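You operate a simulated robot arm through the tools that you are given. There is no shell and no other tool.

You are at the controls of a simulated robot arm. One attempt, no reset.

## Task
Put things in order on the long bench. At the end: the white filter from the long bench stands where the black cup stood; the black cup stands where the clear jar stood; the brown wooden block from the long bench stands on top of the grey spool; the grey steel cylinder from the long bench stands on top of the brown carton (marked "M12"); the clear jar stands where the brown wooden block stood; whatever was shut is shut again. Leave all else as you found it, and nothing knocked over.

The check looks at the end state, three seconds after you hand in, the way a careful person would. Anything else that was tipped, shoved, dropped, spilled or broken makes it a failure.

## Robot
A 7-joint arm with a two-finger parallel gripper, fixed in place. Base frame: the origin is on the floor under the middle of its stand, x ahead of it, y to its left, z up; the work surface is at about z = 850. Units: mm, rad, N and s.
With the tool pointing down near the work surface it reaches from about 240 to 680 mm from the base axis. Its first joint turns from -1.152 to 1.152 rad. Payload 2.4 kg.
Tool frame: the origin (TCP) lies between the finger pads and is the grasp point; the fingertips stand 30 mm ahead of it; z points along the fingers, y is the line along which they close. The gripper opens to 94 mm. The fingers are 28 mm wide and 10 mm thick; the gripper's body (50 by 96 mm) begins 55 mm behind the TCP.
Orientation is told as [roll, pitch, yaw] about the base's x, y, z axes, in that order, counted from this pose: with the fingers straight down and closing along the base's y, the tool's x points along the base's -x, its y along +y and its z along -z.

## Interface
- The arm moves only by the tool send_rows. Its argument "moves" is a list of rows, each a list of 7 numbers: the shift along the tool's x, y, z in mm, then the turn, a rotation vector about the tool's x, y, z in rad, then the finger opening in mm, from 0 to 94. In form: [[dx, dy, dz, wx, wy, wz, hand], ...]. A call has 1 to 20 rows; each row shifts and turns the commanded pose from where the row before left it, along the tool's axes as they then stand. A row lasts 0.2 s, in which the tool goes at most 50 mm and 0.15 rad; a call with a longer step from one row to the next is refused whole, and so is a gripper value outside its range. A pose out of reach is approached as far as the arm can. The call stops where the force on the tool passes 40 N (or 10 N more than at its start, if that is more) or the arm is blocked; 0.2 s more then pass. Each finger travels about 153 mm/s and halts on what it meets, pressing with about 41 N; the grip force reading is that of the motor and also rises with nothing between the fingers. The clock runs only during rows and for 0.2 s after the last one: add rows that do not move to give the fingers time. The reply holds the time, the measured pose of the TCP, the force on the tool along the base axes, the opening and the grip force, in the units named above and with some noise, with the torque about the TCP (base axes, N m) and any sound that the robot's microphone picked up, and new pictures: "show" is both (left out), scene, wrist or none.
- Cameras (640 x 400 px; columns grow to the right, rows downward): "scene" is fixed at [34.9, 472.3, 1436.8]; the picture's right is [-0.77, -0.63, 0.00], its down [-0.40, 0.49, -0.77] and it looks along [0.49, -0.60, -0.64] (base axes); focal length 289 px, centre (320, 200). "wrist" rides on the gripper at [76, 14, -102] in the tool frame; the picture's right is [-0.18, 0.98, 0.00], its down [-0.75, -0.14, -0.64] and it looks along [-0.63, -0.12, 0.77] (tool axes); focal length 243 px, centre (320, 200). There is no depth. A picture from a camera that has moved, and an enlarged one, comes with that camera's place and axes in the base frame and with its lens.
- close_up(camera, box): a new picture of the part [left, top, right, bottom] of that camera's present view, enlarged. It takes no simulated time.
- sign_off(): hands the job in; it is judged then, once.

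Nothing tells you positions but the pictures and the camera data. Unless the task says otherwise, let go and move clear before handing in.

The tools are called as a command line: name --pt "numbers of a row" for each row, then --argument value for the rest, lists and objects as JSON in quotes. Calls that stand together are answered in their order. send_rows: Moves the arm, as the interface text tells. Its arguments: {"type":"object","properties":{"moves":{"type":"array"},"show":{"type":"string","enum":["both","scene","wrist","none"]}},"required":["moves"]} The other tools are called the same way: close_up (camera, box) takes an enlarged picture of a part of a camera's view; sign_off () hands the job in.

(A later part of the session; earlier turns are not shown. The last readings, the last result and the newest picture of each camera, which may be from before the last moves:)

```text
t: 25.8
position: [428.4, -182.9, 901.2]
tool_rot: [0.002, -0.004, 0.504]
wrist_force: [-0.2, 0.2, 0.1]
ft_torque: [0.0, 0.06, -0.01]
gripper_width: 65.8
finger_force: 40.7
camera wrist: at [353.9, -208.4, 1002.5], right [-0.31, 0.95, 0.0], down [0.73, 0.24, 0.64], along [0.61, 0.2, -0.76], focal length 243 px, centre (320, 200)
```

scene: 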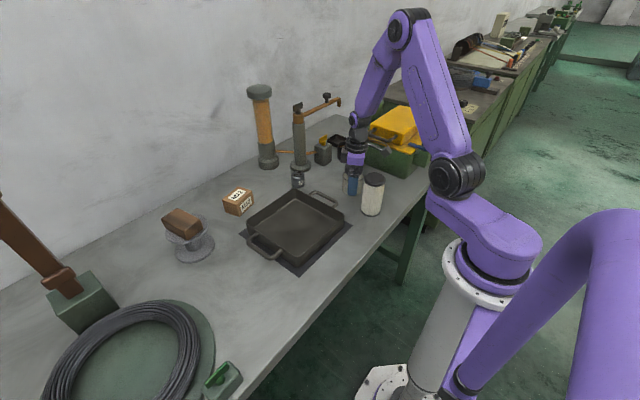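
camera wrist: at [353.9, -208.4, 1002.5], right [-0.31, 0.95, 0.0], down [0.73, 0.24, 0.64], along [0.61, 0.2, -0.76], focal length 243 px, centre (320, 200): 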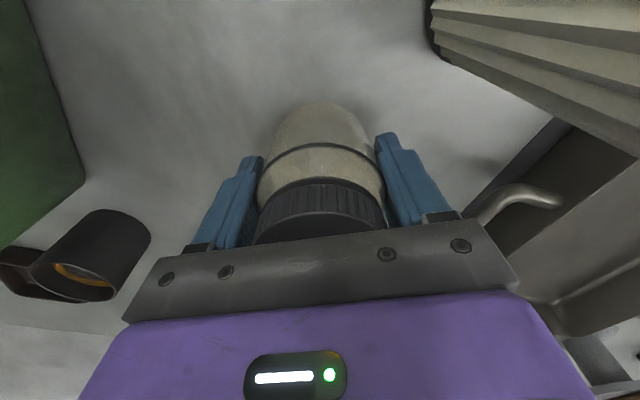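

The jar is held firmly at 65.8 mm with no force spike; the pickup pose was about (429, -182). I'll lift slowly and check.

send_rows --pt "0 0 -4 0 0 0 58" --pt "0 0 -10 0 0 0 58" --pt "0 0 -20 0 0 0 58" --pt "0 0 -35 0 0 0 58" --pt "0 0 -40 0 0 0 58" --pt "0 0 -40 0 0 0 58" --pt "0 0 -25 0 0 0 58" --pt "0 0 0 0 0 0 58"

```text
t: 27.6
position: [429.4, -182.4, 1076.5]
tool_rot: [0.002, -0.005, 0.506]
wrist_force: [0.2, 0.9, -0.9]
ft_torque: [0.01, 0.0, -0.01]
gripper_width: 65.8
finger_force: 40.5
camera wrist: at [354.8, -208.5, 1178.0], right [-0.31, 0.95, 0.0], down [0.73, 0.24, 0.64], along [0.61, 0.2, -0.76], focal length 243 px, centre (320, 200)
```

scene: 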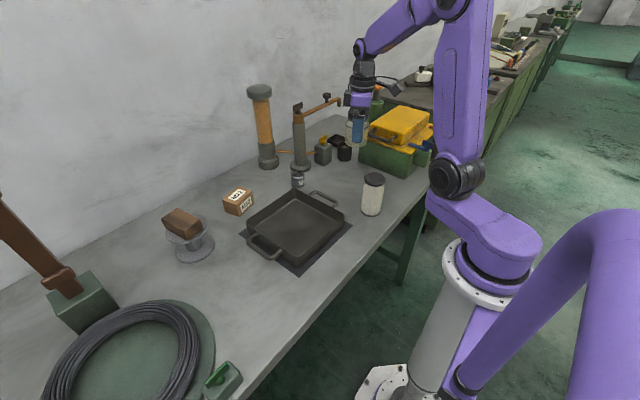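
wrist: 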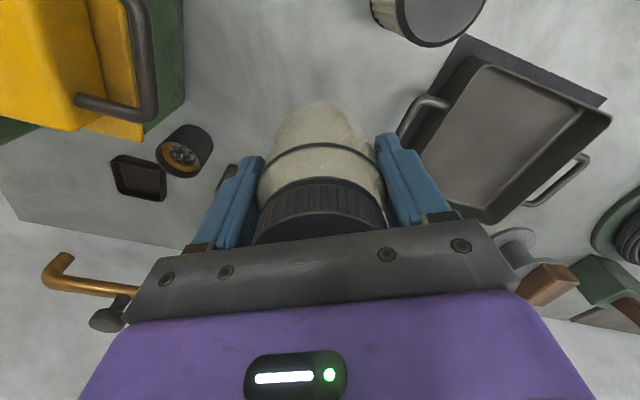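

The jar is clear of the bench and steady. I'll carry it level to the block's old place, (349, 269.5).

send_rows --pt "-6.7 19.7 0 0 0 0 58" --pt "-13.5 39.5 0 0 0 0 58" --pt "-13.5 39.5 0 0 0 0 58" --pt "-13.5 39.5 0 0 0 0 58" --pt "-13.5 39.5 0 0 0 0 58" --pt "-13.5 39.5 0 0 0 0 58" --pt "-13.5 39.5 0 0 0 0 58" --pt "-13.5 39.5 0 0 0 0 58" --pt "-13.5 39.5 0 0 0 0 58" --pt "-13.5 39.5 0 0 0 0 58" --pt "-13.5 39.5 0 0 0 0 58" --pt "-6.7 19.6 0 0 0 0 58" --pt "0 0 0 0 0 0 58" --pt "0 0 0 0 0 0 58"

```text
t: 30.6
position: [348.5, 269.9, 1075.4]
tool_rot: [0.002, -0.005, 0.505]
wrist_force: [0.6, 1.1, -1.2]
ft_torque: [0.0, -0.01, 0.0]
gripper_width: 65.9
finger_force: 40.9
camera wrist: at [273.2, 243.9, 1177.3], right [-0.31, 0.95, 0.0], down [0.73, 0.24, 0.64], along [0.61, 0.2, -0.76], focal length 243 px, centre (320, 200)
```

scene: 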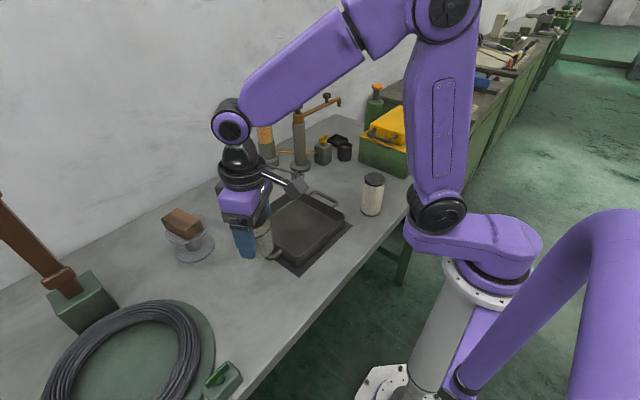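
wrist: 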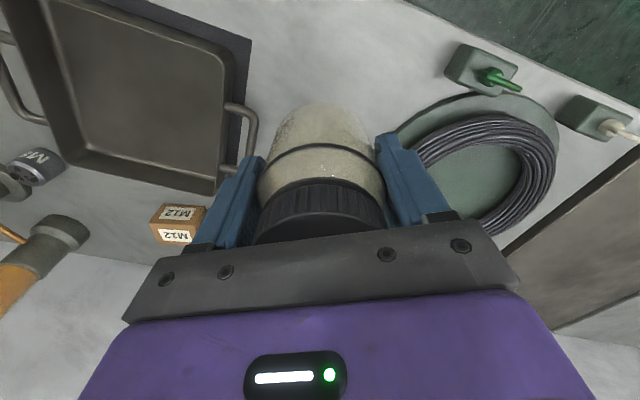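

The reading is (348.5, 269.9), which is on target. I'll lower to about 8 mm above the bench, then step down slowly.

send_rows --pt "0 0 30 0 0 0 58" --pt "0 0 40 0 0 0 58" --pt "0 0 40 0 0 0 58" --pt "0 0 30 0 0 0 58" --pt "0 0 15 0 0 0 58" --pt "0 0 10 0 0 0 58" --pt "0 0 0 0 0 0 58" --pt "0 0 0 0 0 0 58"

close_up --camera "scene" --box '[210, 220, 320, 320]'

```text
t: 32.4
position: [346.6, 271.9, 911.1]
tool_rot: [0.002, -0.004, 0.504]
wrist_force: [-0.4, -0.4, -1.1]
ft_torque: [-0.02, 0.02, -0.05]
gripper_width: 66.1
finger_force: 40.6
camera wrist: at [272.7, 245.3, 1012.9], right [-0.31, 0.95, 0.0], down [0.73, 0.24, 0.64], along [0.61, 0.2, -0.76], focal length 243 px, centre (320, 200)
```

scene: 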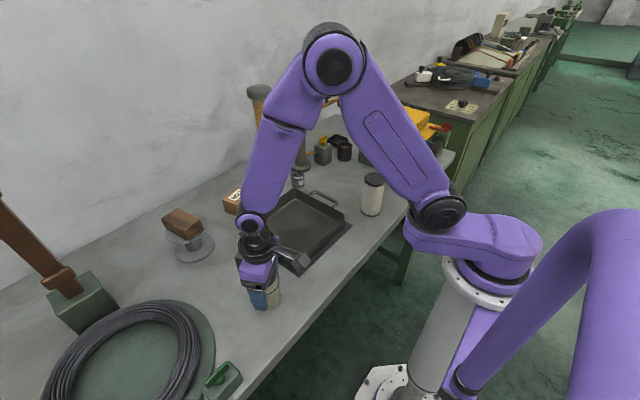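
wrist: 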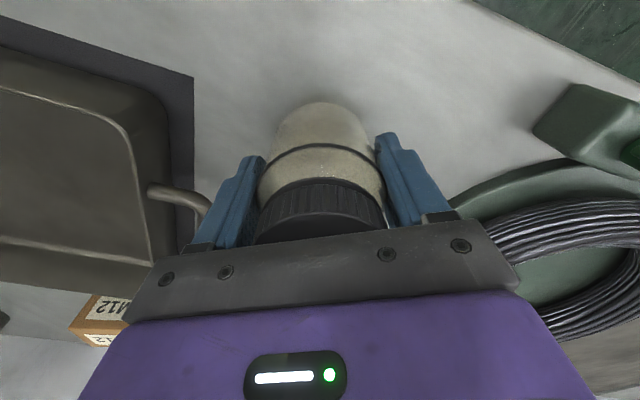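

```text
4.00 times, centred on (265, 270) of scene
camera zoom: at [35.0, 472.3, 1436.8], right [-0.77, -0.63, 0.0], down [-0.4, 0.49, -0.77], along [0.49, -0.6, -0.64], focal length 1154 px, centre (540, -80)
```

zoom: 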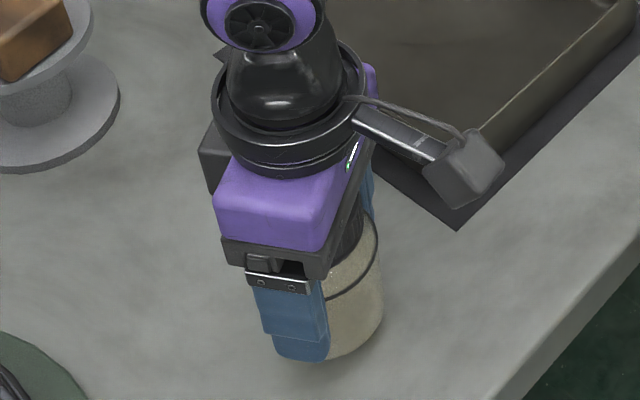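

I'll nudge about 2 mm to centre on the old spot and lower gently to contact.

send_rows --pt "-1 -2.3 0 0 0 0 58" --pt "0 0 3 0 0 0 58" --pt "0 0 2 0 0 0 58" --pt "0 0 2 0 0 0 58" --pt "0 0 0 0 0 0 58" --show "none"

send_rows --pt "0 0 1 0 0 0 58" --pt "0 0 1 0 0 0 58" --pt "0 0 0 0 0 0 58" --show "none"

```text
t: 33.6
position: [350.0, 269.7, 904.4]
tool_rot: [0.002, -0.002, 0.505]
wrist_force: [-0.5, -0.3, -1.7]
ft_torque: [-0.02, 0.01, 0.02]
gripper_width: 66.3
finger_force: 41.0
```

```text
t: 34.4
position: [350.1, 269.0, 901.9]
tool_rot: [0.0, -0.003, 0.504]
wrist_force: [0.4, -0.7, -1.3]
ft_torque: [0.01, 0.0, 0.0]
gripper_width: 66.1
finger_force: 41.0
```

There's no contact yet, so I'll go 1 mm at a time.

send_rows --pt "0 0 1 0 0 0 58" --pt "0 0 0 0 0 0 58" --show "none"

send_rows --pt "0 0 0.7 0 0 0 58" --pt "0 0 0 0 0 0 58" --show "none"

```text
t: 35.0
position: [349.4, 270.6, 902.1]
tool_rot: [0.001, -0.004, 0.505]
wrist_force: [-1.3, -1.1, 6.6]
ft_torque: [-0.07, 0.07, -0.03]
gripper_width: 66.0
finger_force: 40.7
```

```text
t: 35.6
position: [350.8, 268.8, 902.3]
tool_rot: [0.001, -0.007, 0.504]
wrist_force: [-3.4, 0.6, 20.1]
ft_torque: [-0.03, 0.05, 0.03]
gripper_width: 65.8
finger_force: 40.9
```

The jar is on the bench. I'll back off about 0.9 mm to unload it, then open very gradually.

send_rows --pt "0 0 -0.9 0 0 0 58" --pt "0 0 0 0 0 0 62" --pt "0 0 0 0 0 0 64.5" --pt "0 0 0 0 0 0 65.5" --pt "0 0 0 0 0 0 66" --pt "0 0 0 0 0 0 66.5" --show "wrist"

send_rows --pt "0 0 0 0 0 0 67" --pt "0 0 0 0 0 0 67.5" --pt "0 0 0 0 0 0 68" --pt "0 0 0 0 0 0 70" --pt "0 0 0 0 0 0 75" --pt "0 0 0 0 0 0 85" --pt "0 0 0 0 0 0 94" --pt "0 0 0 0 0 0 94"

```text
t: 37.0
position: [349.4, 270.6, 902.2]
tool_rot: [0.0, -0.003, 0.506]
wrist_force: [1.4, -0.7, 0.1]
ft_torque: [0.03, 0.01, 0.01]
gripper_width: 66.5
finger_force: 0.1
camera wrist: at [275.2, 243.6, 1002.6], right [-0.31, 0.95, 0.0], down [0.73, 0.24, 0.64], along [0.61, 0.2, -0.76], focal length 243 px, centre (320, 200)
```

wrist: 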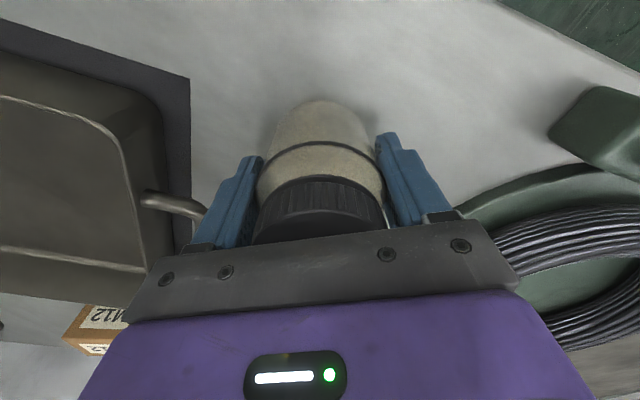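

```text
t: 38.8
position: [350.2, 269.6, 901.6]
tool_rot: [0.001, -0.002, 0.505]
wrist_force: [-0.2, 0.1, 0.8]
ft_torque: [-0.01, -0.01, -0.01]
gripper_width: 94.2
finger_force: 0.0
camera wrist: at [275.2, 243.7, 1002.6], right [-0.31, 0.95, 0.0], down [0.73, 0.24, 0.64], along [0.61, 0.2, -0.76], focal length 243 px, centre (320, 200)
```

scene: 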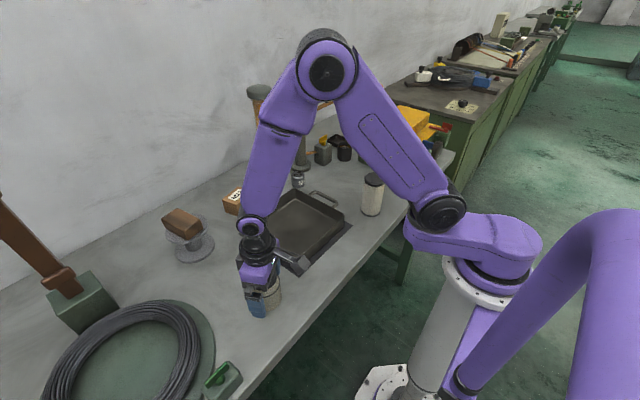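
wrist: 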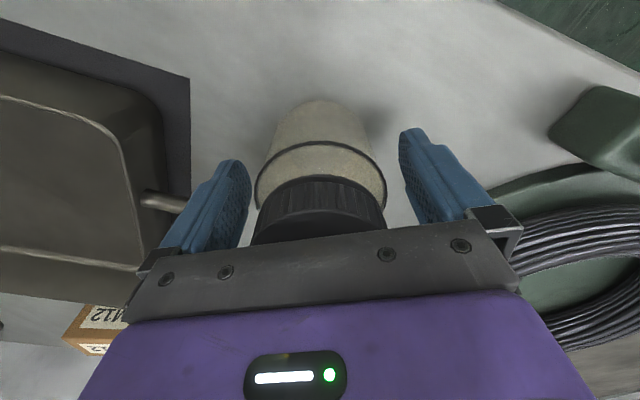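

The jar stayed put on release. I'll rise clear, turn back to yaw 0 and travel over to the cup.

send_rows --pt "0 0 -10 0 0 0 94" --pt "0 0 -25 0 0 0 94" --pt "0 0 -40 0 0 0 94" --pt "0 0 -40 0 0 0 94" --pt "0 0 -40 0 0 0 94" --pt "0 0 -40 0 0 0 94" --pt "0 0 0 0 0 0.126 94" --pt "0 0 0 0 0 0.126 94" --pt "0 0 0 0 0 0.126 94" --pt "0 0 0 0 0 0.126 94" --pt "0 0 0 0 0 0 94"

close_up --camera "scene" --box '[220, 230, 320, 330]'

```text
t: 41.2
position: [350.4, 268.4, 1096.6]
tool_rot: [0.002, -0.003, -0.002]
wrist_force: [0.0, 1.2, -0.4]
ft_torque: [0.0, -0.03, 0.0]
gripper_width: 93.9
finger_force: 0.0
camera wrist: at [272.6, 282.3, 1197.6], right [0.19, 0.98, 0.0], down [0.75, -0.14, 0.64], along [0.63, -0.12, -0.77], focal length 243 px, centre (320, 200)
```

scene: 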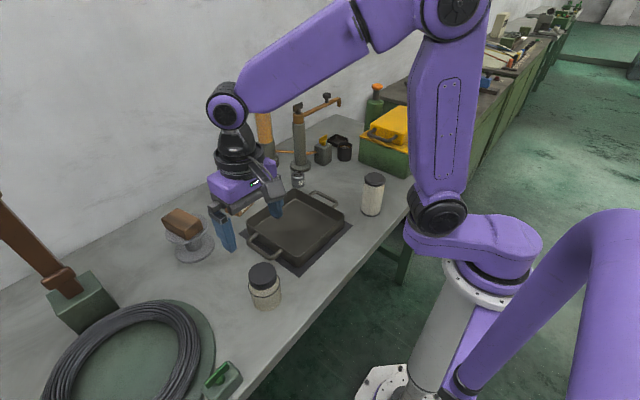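
wrist: 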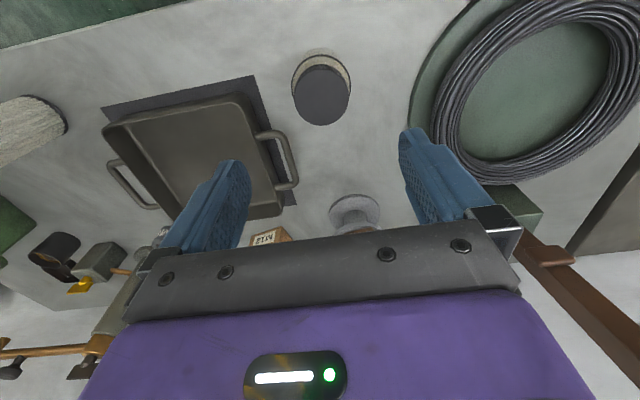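

```text
4.00 times, centred on (270, 280) of scene
camera zoom: at [34.9, 472.3, 1436.8], right [-0.77, -0.63, 0.0], down [-0.4, 0.49, -0.77], along [0.49, -0.6, -0.64], focal length 1154 px, centre (520, -120)
```

zoom: 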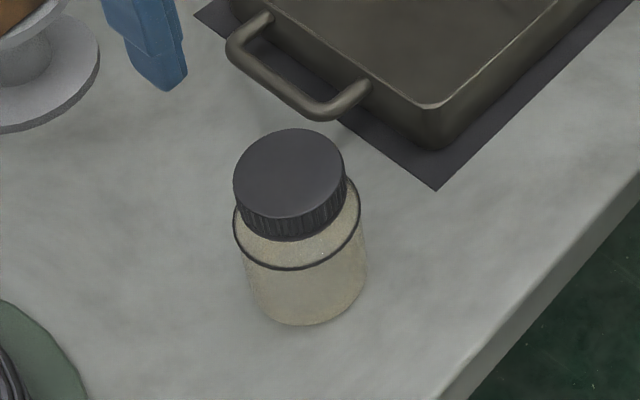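

The jar stands upright within about 3 mm of the block's old centre. Now I'll travel to above the cup.

send_rows --pt "-14.6 -42.7 0 0 0 0 94" --pt "-14.6 -42.7 0 0 0 0 94" --pt "-14.6 -42.7 0 0 0 0 94" --pt "-14.6 -42.7 0 0 0 0 94" --pt "-14.6 -42.7 0 0 0 0 94" --pt "-14.6 -42.7 0 0 0 0 94" --pt "-14.6 -42.7 0 0 0 0 94" --pt "-14.6 -42.7 0 0 0 0 94" --pt "-14.6 -42.7 0 0 0 0 94" --pt "-14.6 -42.7 0 0 0 0 94" --pt "-14.6 -42.7 0 0 0 0 94" --pt "-14.6 -42.7 0 0 0 0 94" --pt "-14.6 -42.7 0 0 0 0 94" --pt "-14.6 -42.7 0 0 0 0 94" --pt "0 0 0 0 0 0 94" --pt "0 0 0 0 0 0 94"

close_up --camera "wrist" --box '[200, 0, 440, 160]'

```text
t: 44.6
position: [555.5, -328.7, 1094.4]
tool_rot: [0.003, -0.001, 0.0]
wrist_force: [-0.4, 0.2, 0.1]
ft_torque: [0.0, 0.0, -0.01]
gripper_width: 94.0
finger_force: 0.0
camera wrist: at [477.5, -315.6, 1195.9], right [0.18, 0.98, 0.0], down [0.75, -0.14, 0.64], along [0.63, -0.12, -0.77], focal length 243 px, centre (320, 200)
```

scene: 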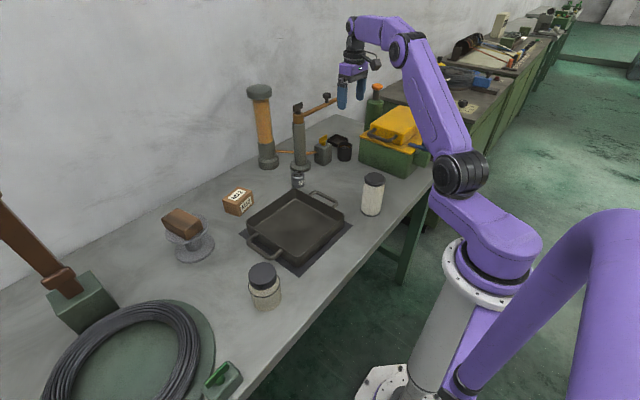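
wrist: 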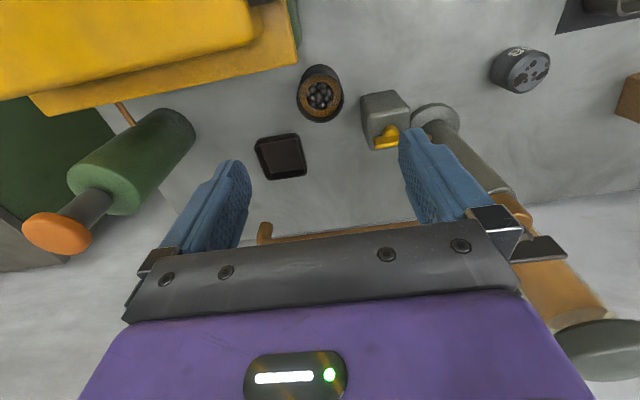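

```text
2.50 times, centred on (320, 80) of wrist
camera zoom: at [477.5, -315.6, 1195.9], right [0.18, 0.98, 0.0], down [0.75, -0.14, 0.64], along [0.63, -0.12, -0.77], focal length 606 px, centre (320, 500)
```

zoom: 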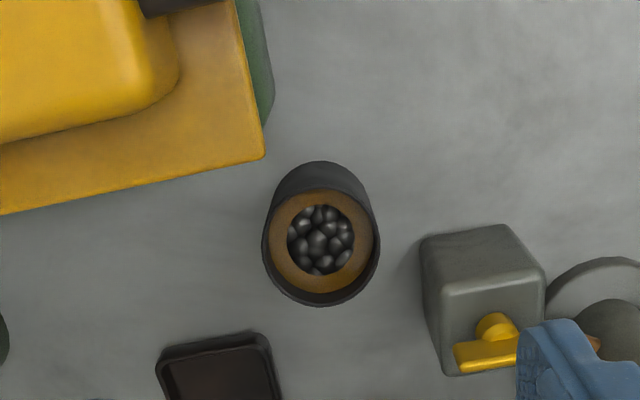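

The cup is at about (570, -332), rim z≈903, between the valve block and the green box. I'll use a slight negative yaw to keep the wrist camera away from the box handle, narrow the fingers and descend partway to check.

send_rows --pt "-14.7 -3.3 0 0 0 0 94" --pt "0 0 0 0 0 0.12 80" --pt "0 0 35 0 0 0 70" --pt "0 0 35 0 0 0 70" --pt "0 0 30 0 0 0 70" --pt "0 0 20 0 0 0 70" --pt "0 0 0 0 0 0 70" --pt "0 0 0 0 0 0 70"

close_up --camera "wrist" --box '[200, 40, 440, 200]'

close_up --camera "scene" --box '[290, 60, 450, 180]'

```text
t: 46.4
position: [567.5, -333.3, 976.5]
tool_rot: [0.004, -0.002, -0.12]
wrist_force: [-0.5, 0.5, 1.0]
ft_torque: [-0.02, 0.0, -0.03]
gripper_width: 70.0
finger_force: 0.0
camera wrist: at [491.6, -311.9, 1077.5], right [0.3, 0.95, 0.0], down [0.73, -0.23, 0.64], along [0.61, -0.19, -0.77], focal length 243 px, centre (320, 200)
```

scene: 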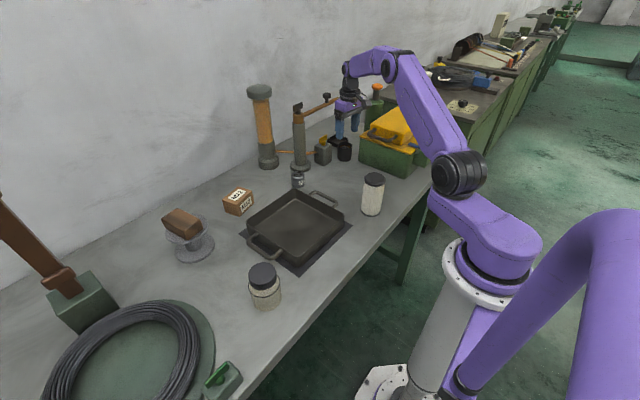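
wrist: 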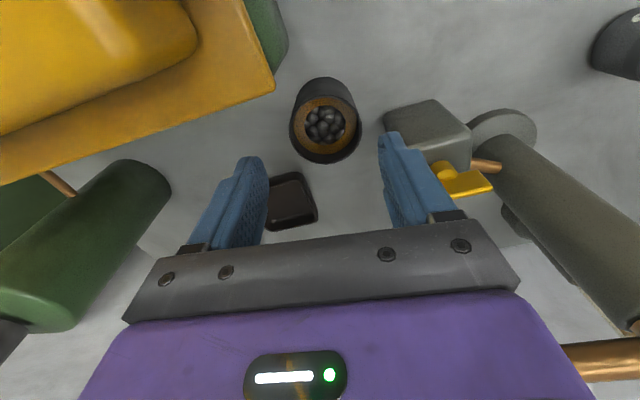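

```text
2.50 times, centred on (320, 120) of wrist
camera zoom: at [491.6, -311.9, 1077.5], right [0.3, 0.95, 0.0], down [0.73, -0.23, 0.64], along [0.61, -0.19, -0.77], focal length 606 px, centre (320, 400)
```

zoom: 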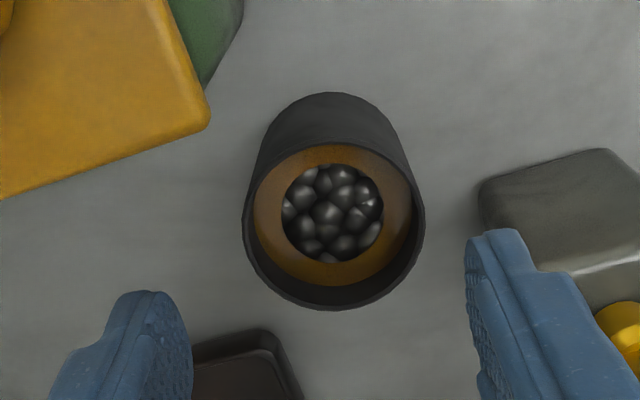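

```text
3.33 times, centred on (370, 120) of scene
camera zoom: at [34.9, 472.3, 1436.8], right [-0.77, -0.63, 0.0], down [-0.4, 0.49, -0.77], along [0.49, -0.6, -0.64], focal length 962 px, centre (153, 467)
```

zoom: 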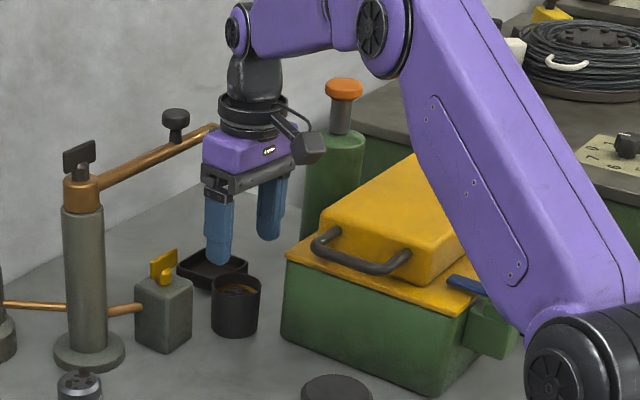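

The cup is about 4 mm to the right of centre. I'll correct, then lower until the fingers just straddle the rim.

send_rows --pt "-1.9 3.9 0 0 0 0 70" --pt "0 0 25 0 0 0 70" --pt "0 0 20 0 0 0 70" --pt "0 0 0 0 0 0 70" --pt "0 0 0 0 0 0 70"

close_up --camera "wrist" --box '[200, 80, 440, 240]'

close_up --camera "scene" --box '[290, 80, 410, 180]'

```text
t: 47.6
position: [570.9, -327.8, 931.4]
tool_rot: [0.003, -0.005, -0.12]
wrist_force: [0.3, -0.6, -0.4]
ft_torque: [0.0, 0.01, -0.03]
gripper_width: 69.9
finger_force: 0.1
camera wrist: at [495.2, -305.7, 1032.6], right [0.3, 0.95, 0.0], down [0.73, -0.23, 0.64], along [0.61, -0.19, -0.77], focal length 243 px, centre (320, 200)
```

scene: 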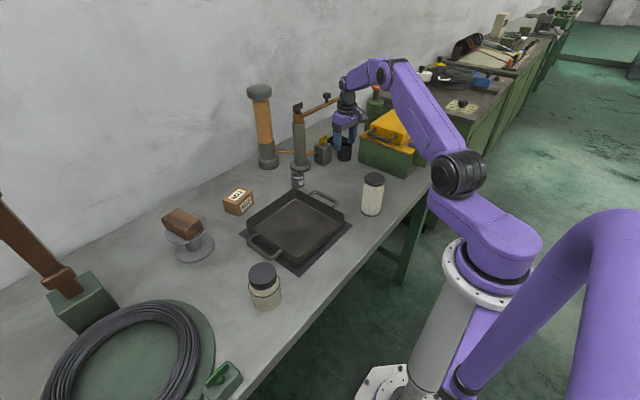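
wrist: 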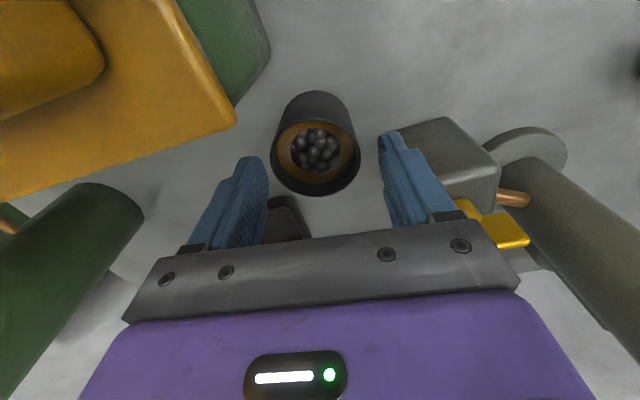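

```text
2.50 times, centred on (320, 160) of wrist
camera zoom: at [495.2, -305.7, 1032.6], right [0.3, 0.95, 0.0], down [0.73, -0.23, 0.64], along [0.61, -0.19, -0.77], focal length 606 px, centre (320, 300)
```

zoom: 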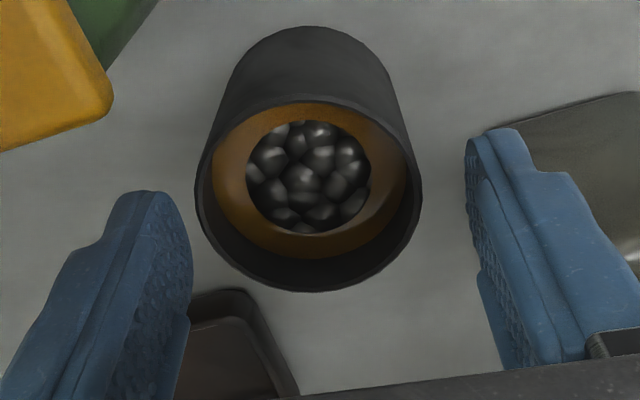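

```text
4.00 times, centred on (350, 130) of scene
camera zoom: at [34.9, 472.3, 1436.8], right [-0.77, -0.63, 0.0], down [-0.4, 0.49, -0.77], along [0.49, -0.6, -0.64], focal length 1154 px, centre (200, 480)
```

zoom: 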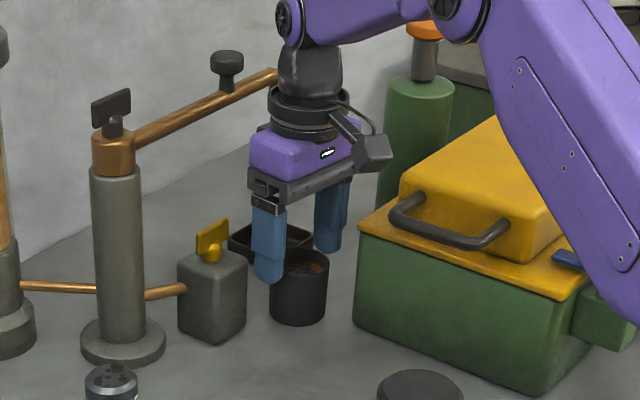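

The alignment overshot by about 2.5 mm. I'll correct it, lower to grip height and close in gentle steps.

send_rows --pt "1.8 -2.4 0 0 0 0 70" --pt "0 0 15 0 0 0 70" --pt "0 0 15 0 0 0 70" --pt "0 0 8 0 0 0 70" --pt "0 0 0 0 0 0 70" --pt "0 0 0 0 0 0 70"

close_up --camera "wrist" --box '[200, 80, 440, 240]'

close_up --camera "scene" --box '[290, 80, 410, 180]'

```text
t: 49.0
position: [568.5, -328.6, 893.5]
tool_rot: [0.003, -0.002, -0.123]
wrist_force: [-0.3, 0.1, -0.6]
ft_torque: [-0.02, 0.03, 0.02]
gripper_width: 70.2
finger_force: 0.2
camera wrist: at [493.6, -308.1, 994.1], right [0.3, 0.95, 0.0], down [0.73, -0.23, 0.64], along [0.61, -0.19, -0.77], focal length 243 px, centre (320, 200)
```

scene: 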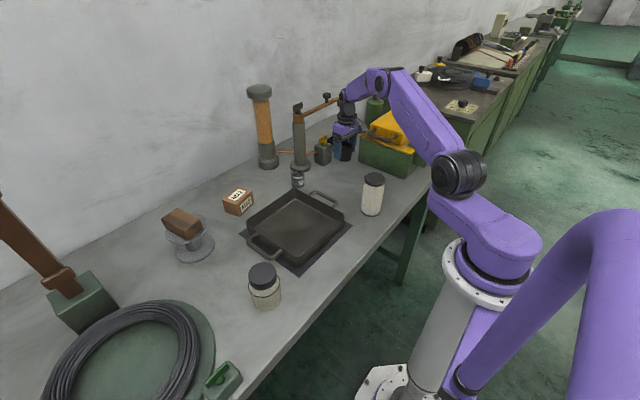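
wrist: 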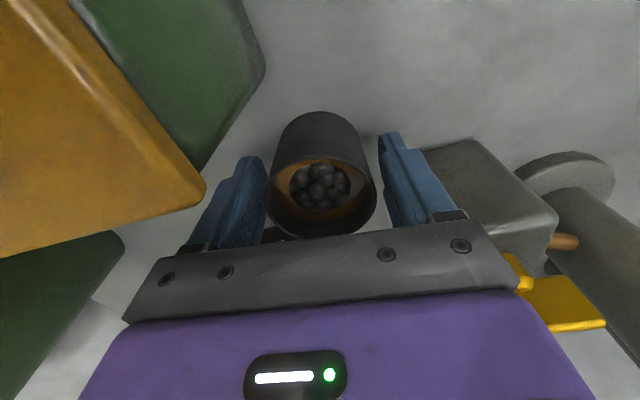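

```text
2.50 times, centred on (320, 160) of wrist
camera zoom: at [493.6, -308.1, 994.1], right [0.3, 0.95, 0.0], down [0.73, -0.23, 0.64], along [0.61, -0.19, -0.77], focal length 606 px, centre (320, 300)
```

zoom: 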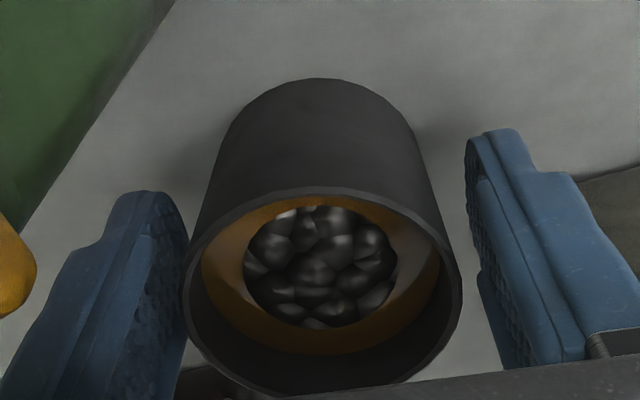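

```text
4.00 times, centred on (350, 130) of scene
camera zoom: at [34.9, 472.3, 1436.8], right [-0.77, -0.63, 0.0], down [-0.4, 0.49, -0.77], along [0.49, -0.6, -0.64], focal length 1154 px, centre (200, 480)
```

zoom: 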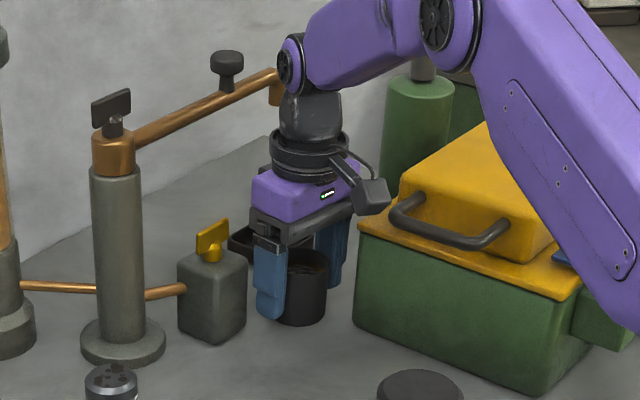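

The cup is centred with clearance on all sides. I'll close slowly.

send_rows --pt "0 0 0 0 0 0 65" --pt "0 0 0 0 0 0 62" --pt "0 0 0 0 0 0 60" --pt "0 0 0 0 0 0 58.5" --pt "0 0 0 0 0 0 57" --pt "0 0 0 0 0 0 56" --pt "0 0 0 0 0 0 55" --pt "0 0 0 0 0 0 54" --pt "0 0 0 0 0 0 53" --show "wrist"

```text
t: 51.0
position: [568.6, -330.6, 893.9]
tool_rot: [0.002, -0.003, -0.118]
wrist_force: [-0.9, -1.6, 1.8]
ft_torque: [-0.11, 0.01, -0.05]
gripper_width: 56.0
finger_force: 41.2
camera wrist: at [493.6, -308.2, 994.3], right [0.3, 0.95, 0.0], down [0.73, -0.23, 0.64], along [0.61, -0.19, -0.77], focal length 243 px, centre (320, 200)
```

wrist: 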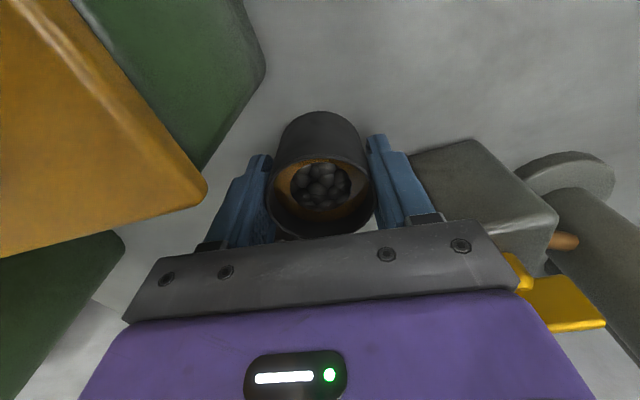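

The cup is gripped at 56 mm. I'll lift slowly and straight up to keep the balls in.

send_rows --pt "0 0 -2 0 0 0 53" --pt "0 0 -4 0 0 0 53" --pt "0 0 -8 0 0 0 53" --pt "0 0 -12 0 0 0 53" --pt "0 0 -18 0 0 0 53" --pt "0 0 -22 0 0 0 53" --pt "0 0 -22 0 0 0 53" --pt "0 0 -22 0 0 0 53" --pt "0 0 -18 0 0 0 53" --pt "0 0 -10 0 0 0 53" --pt "0 0 -4 0 0 0 53" --pt "0 0 0 0 0 0 53" --pt "0 0 0 0 0 0 53"

close_up --camera "wrist" --box '[200, 80, 440, 240]'

```text
t: 53.8
position: [569.8, -331.2, 1035.9]
tool_rot: [0.003, -0.003, -0.12]
wrist_force: [-0.8, -1.7, -3.6]
ft_torque: [-0.01, 0.0, 0.0]
gripper_width: 55.8
finger_force: 41.2
camera wrist: at [494.3, -309.6, 1136.4], right [0.3, 0.95, 0.0], down [0.73, -0.23, 0.64], along [0.61, -0.19, -0.77], focal length 243 px, centre (320, 200)
```

scene: 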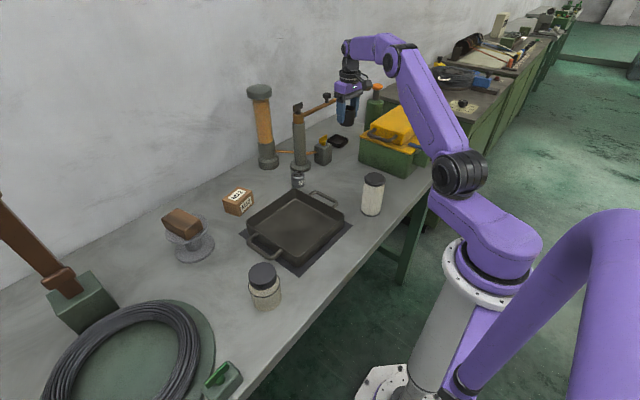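
wrist: 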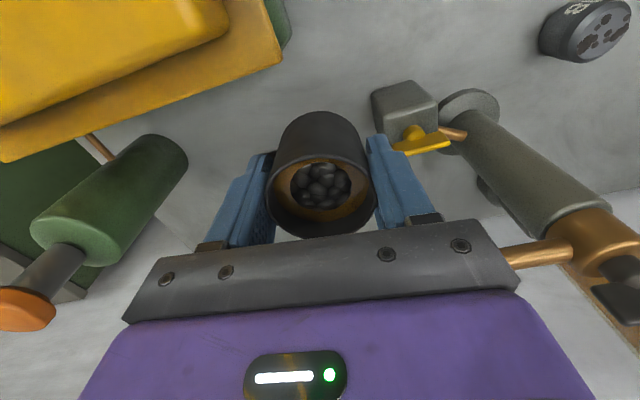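

```text
2.50 times, centred on (320, 160) of wrist
camera zoom: at [494.3, -309.6, 1136.4], right [0.3, 0.95, 0.0], down [0.73, -0.23, 0.64], along [0.61, -0.19, -0.77], focal length 606 px, centre (320, 300)
```

zoom: 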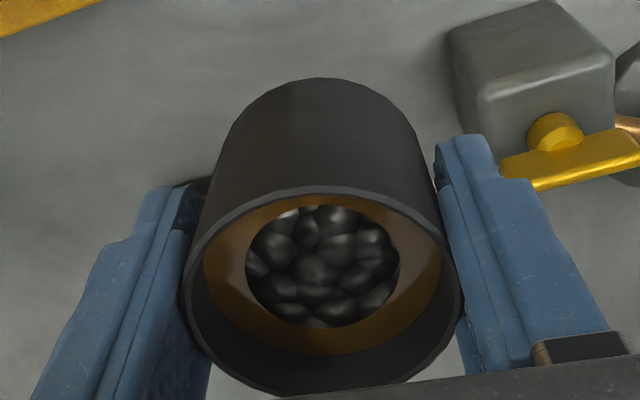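

The cup is level with its contents in place. I'll carry it smoothly toward the jar's old spot at (429.5, -181.5), then turn to yaw 0.5 so the camera clears the filter.

send_rows --pt "7.8 6.6 0 0 0 0 53" --pt "15.7 13.2 0 0 0 0 53" --pt "19.6 16.5 0 0 0 0 53" --pt "19.6 16.5 0 0 0 0 53" --pt "19.6 16.5 0 0 0 0 53" --pt "19.6 16.5 0 0 0 0 53" --pt "19.6 16.5 0 0 0 0 53" --pt "19.6 16.5 0 0 0 0 53" --pt "11 9.2 0 0 0 0 53" --pt "4.6 3.9 0 0 0 0 53" --pt "0 0 0 0 0 -0.04 53" --pt "0 0 0 0 0 -0.08 53" --pt "0 0 0 0 0 -0.08 53" --pt "0 0 0 0 0 -0.08 53" --pt "0 0 0 0 0 -0.08 53" --pt "0 0 0 0 0 -0.08 53" --pt "0 0 0 0 0 -0.08 53" --pt "0 0 0 0 0 -0.07 53" --pt "0 0 0 0 0 -0.03 53" --pt "0 0 0 0 0 0 53"

send_rows --pt "0 0 0 0 0 0 53" --show "none"

```text
t: 58.0
position: [429.8, -181.9, 1036.6]
tool_rot: [0.002, -0.004, 0.501]
wrist_force: [-0.5, 0.3, -3.5]
ft_torque: [-0.06, 0.0, 0.01]
gripper_width: 55.9
finger_force: 41.0
camera wrist: at [354.0, -207.5, 1136.4], right [-0.31, 0.95, 0.0], down [0.73, 0.24, 0.64], along [0.61, 0.2, -0.76], focal length 243 px, centre (320, 200)
```

scene: 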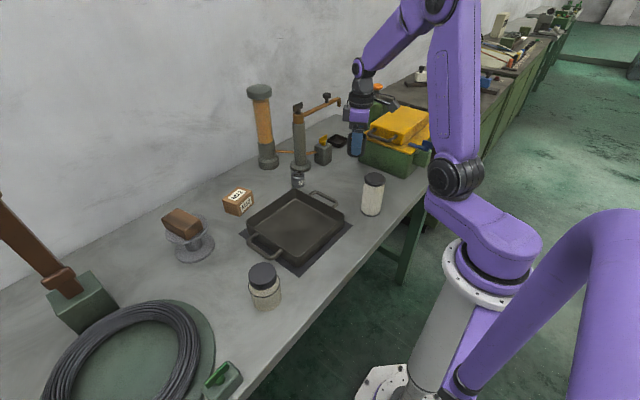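
wrist: 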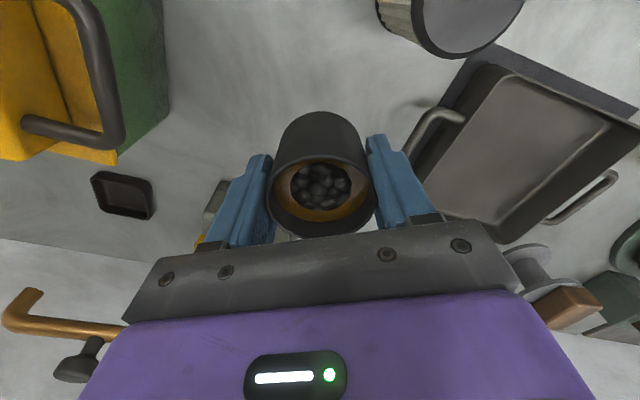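

```text
t: 58.4
position: [429.4, -182.6, 1035.9]
tool_rot: [0.002, -0.003, 0.499]
wrist_force: [-0.2, 0.5, -2.5]
ft_torque: [-0.02, -0.01, 0.01]
gripper_width: 55.9
finger_force: 41.1
```

I'm at the pickup pose the jar had. I'll lower smoothly to about 6 mm above contact.

send_rows --pt "0 0 5 0 0 0 53" --pt "0 0 12 0 0 0 53" --pt "0 0 22 0 0 0 53" --pt "0 0 25 0 0 0 53" --pt "0 0 25 0 0 0 53" --pt "0 0 22 0 0 0 53" --pt "0 0 14 0 0 0 53" --pt "0 0 8 0 0 0 53" --pt "0 0 3 0 0 0 53" --pt "0 0 0 0 0 0 53" --pt "0 0 0 0 0 0 53"

send_rows --pt "0 0 2 0 0 0 53" --pt "0 0 1 0 0 0 53" --pt "0 0 1 0 0 0 53" --pt "0 0 0 0 0 0 53" --show "none"

```text
t: 60.8
position: [430.0, -181.4, 898.8]
tool_rot: [0.003, -0.004, 0.5]
wrist_force: [0.3, 0.1, -2.7]
ft_torque: [-0.01, 0.01, 0.03]
gripper_width: 56.0
finger_force: 40.7
camera wrist: at [355.2, -206.7, 999.4], right [-0.31, 0.95, 0.0], down [0.73, 0.24, 0.64], along [0.61, 0.2, -0.76], focal length 243 px, centre (320, 200)
```

scene: 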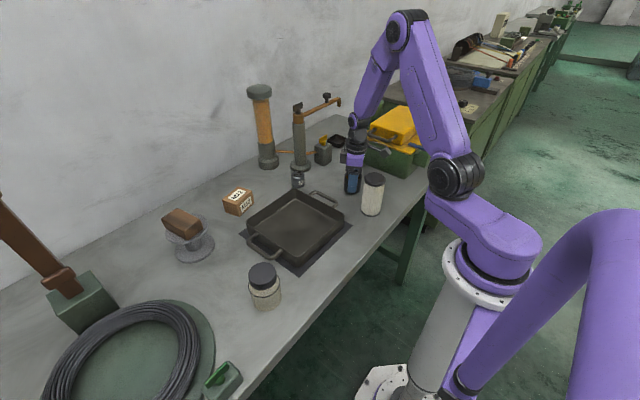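
wrist: 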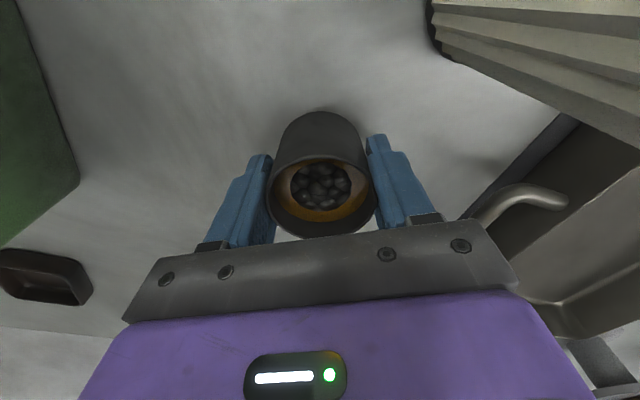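

```text
t: 61.8
position: [430.4, -182.5, 894.7]
tool_rot: [0.001, -0.004, 0.5]
wrist_force: [-0.3, 0.1, -2.9]
ft_torque: [-0.01, 0.02, -0.01]
gripper_width: 56.1
finger_force: 41.4
```

Not touching yet, so I'll continue 1 mm at a time.

send_rows --pt "0 0 1 0 0 0 53" --pt "0 0 0 0 0 0 53" --show "none"

send_rows --pt "0 0 0.8 0 0 0 53" --pt "0 0 0 0 0 0 53" --show "none"

```text
t: 62.4
position: [430.5, -180.9, 893.7]
tool_rot: [0.003, -0.004, 0.501]
wrist_force: [-0.1, 0.0, -3.2]
ft_torque: [-0.02, -0.01, -0.03]
gripper_width: 55.9
finger_force: 40.6
```

```text
t: 63.0
position: [430.8, -180.2, 893.0]
tool_rot: [0.002, -0.003, 0.5]
wrist_force: [-2.5, 3.5, 13.6]
ft_torque: [0.1, 0.48, -0.1]
gripper_width: 55.9
finger_force: 41.2
```

Contact at 13.6 N. I'll ease off 0.5 mm and open very gradually.

send_rows --pt "0 0 -0.5 0 0 0 53" --pt "0 0 0 0 0 0 54" --pt "0 0 0 0 0 0 55" --pt "0 0 0 0 0 0 55.6" --pt "0 0 0 0 0 0 56" --pt "0 0 0 0 0 0 56.4" --pt "0 0 0 0 0 0 56.8" --pt "0 0 0 0 0 0 57.2" --pt "0 0 0 0 0 0 58" --pt "0 0 0 0 0 0 60" --pt "0 0 0 0 0 0 65" --pt "0 0 0 0 0 0 75" --pt "0 0 0 0 0 0 80" --pt "0 0 0 0 0 0 80"

close_up --camera "scene" --box '[310, 110, 410, 220]'

```text
t: 66.0
position: [429.8, -181.0, 892.6]
tool_rot: [0.001, -0.003, 0.5]
wrist_force: [0.3, -0.1, 1.0]
ft_torque: [0.0, -0.03, 0.05]
gripper_width: 80.0
finger_force: 0.1
camera wrist: at [354.9, -206.5, 993.8], right [-0.31, 0.95, 0.0], down [0.73, 0.24, 0.64], along [0.61, 0.2, -0.76], focal length 243 px, centre (320, 200)
```

scene: 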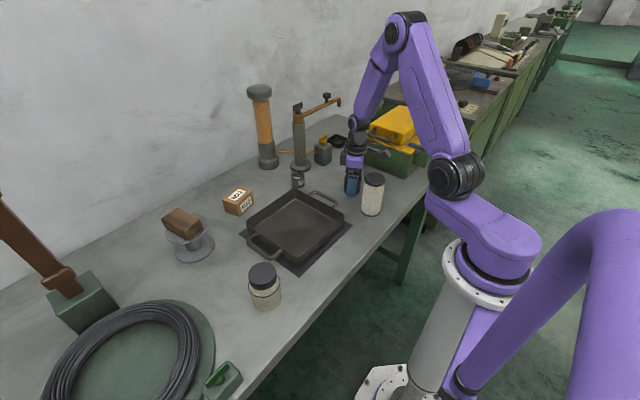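
wrist: 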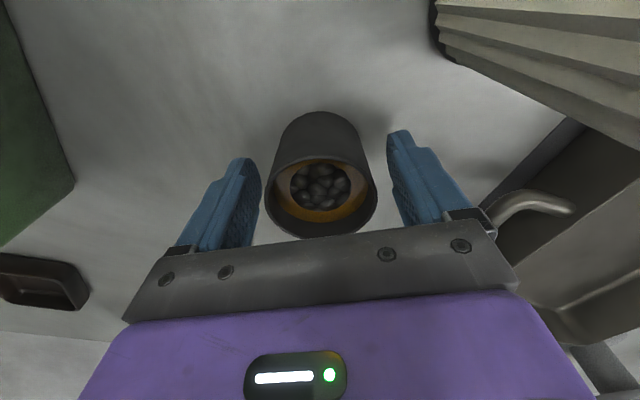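

```text
3.64 times, centred on (360, 165) of scene
camera zoom: at [34.9, 472.3, 1436.8], right [-0.77, -0.63, 0.0], down [-0.4, 0.49, -0.77], along [0.49, -0.6, -0.64], focal length 1050 px, centre (174, 327)
```

zoom: 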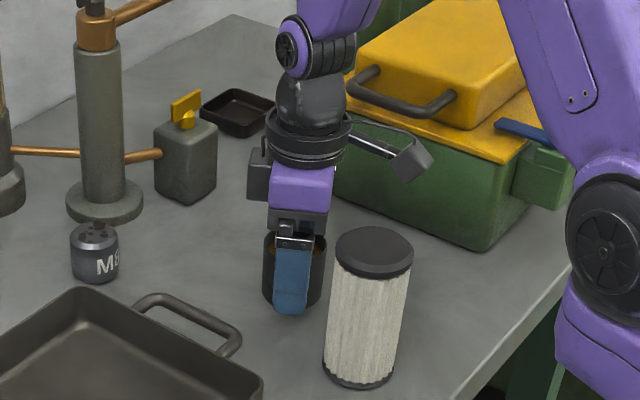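

The cup stayed put on release. I'll rise clear of it and move over the filter, turning back to yaw 0.

send_rows --pt "0 0 -10 0 0 0 80" --pt "0 0 -25 0 0 0 80" --pt "0 0 -40 0 0 0 90" --pt "0 0 -45 0 0 0 94" --pt "0 0 -45 0 0 0 94" --pt "0 0 -25 0 0 0 94" --pt "21.4 33.7 0 0 0 0 94" --pt "21.4 33.7 0 0 0 0 94" --pt "21.4 33.7 0 0 0 0 94" --pt "0 0 0 0 0 0.125 94" --pt "0 0 0 0 0 0.125 94" --pt "0 0 0 0 0 0.125 94" --pt "0 0 0 0 0 0.125 94" --pt "0 0 0 0 0 0 94" --pt "0 0 0 0 0 0 94"

close_up --camera "wrist" --box '[200, 40, 440, 200]'

close_up --camera "scene" --box '[310, 110, 410, 220]'

```text
t: 69.2
position: [325.0, -123.7, 1084.2]
tool_rot: [0.003, -0.002, -0.003]
wrist_force: [-0.8, -0.4, -0.2]
ft_torque: [0.02, 0.0, 0.01]
gripper_width: 94.1
finger_force: 0.0
camera wrist: at [247.6, -110.4, 1185.2], right [0.19, 0.98, 0.0], down [0.75, -0.14, 0.64], along [0.63, -0.12, -0.77], focal length 243 px, centre (320, 200)
```

scene: 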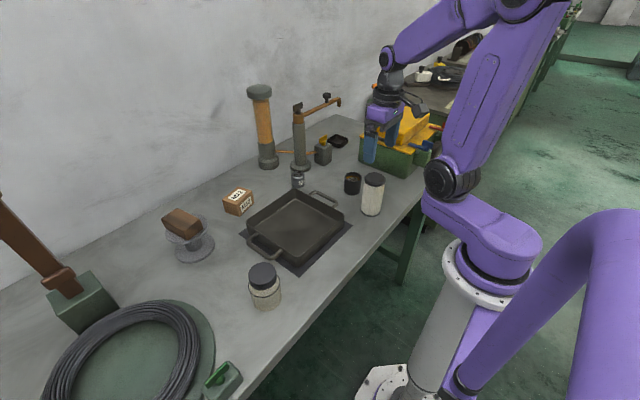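
wrist: 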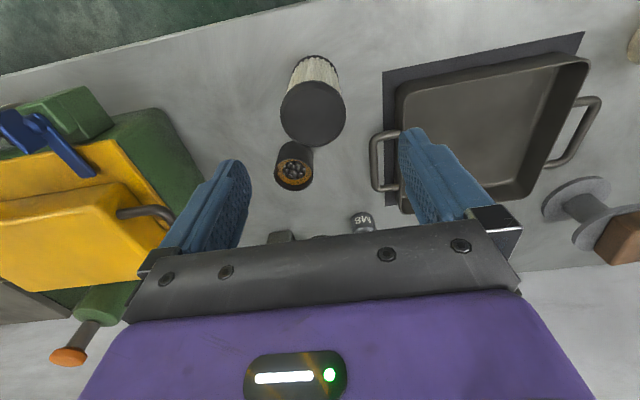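

```text
2.50 times, centred on (320, 120) of wrist
camera zoom: at [247.6, -110.4, 1185.2], right [0.19, 0.98, 0.0], down [0.75, -0.14, 0.64], along [0.63, -0.12, -0.77], focal length 606 px, centre (320, 400)
```

zoom: 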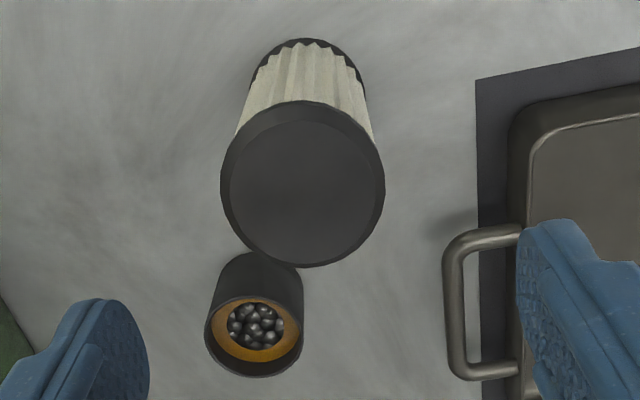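

```text
3.64 times, centred on (360, 165) of scene
camera zoom: at [34.9, 472.3, 1436.8], right [-0.77, -0.63, 0.0], down [-0.4, 0.49, -0.77], along [0.49, -0.6, -0.64], focal length 1050 px, centre (174, 327)
```

zoom: 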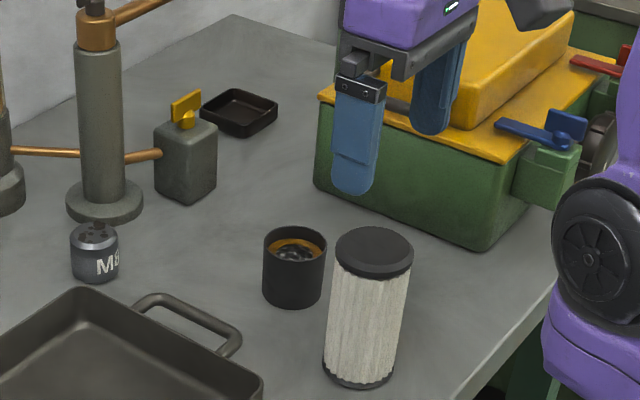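

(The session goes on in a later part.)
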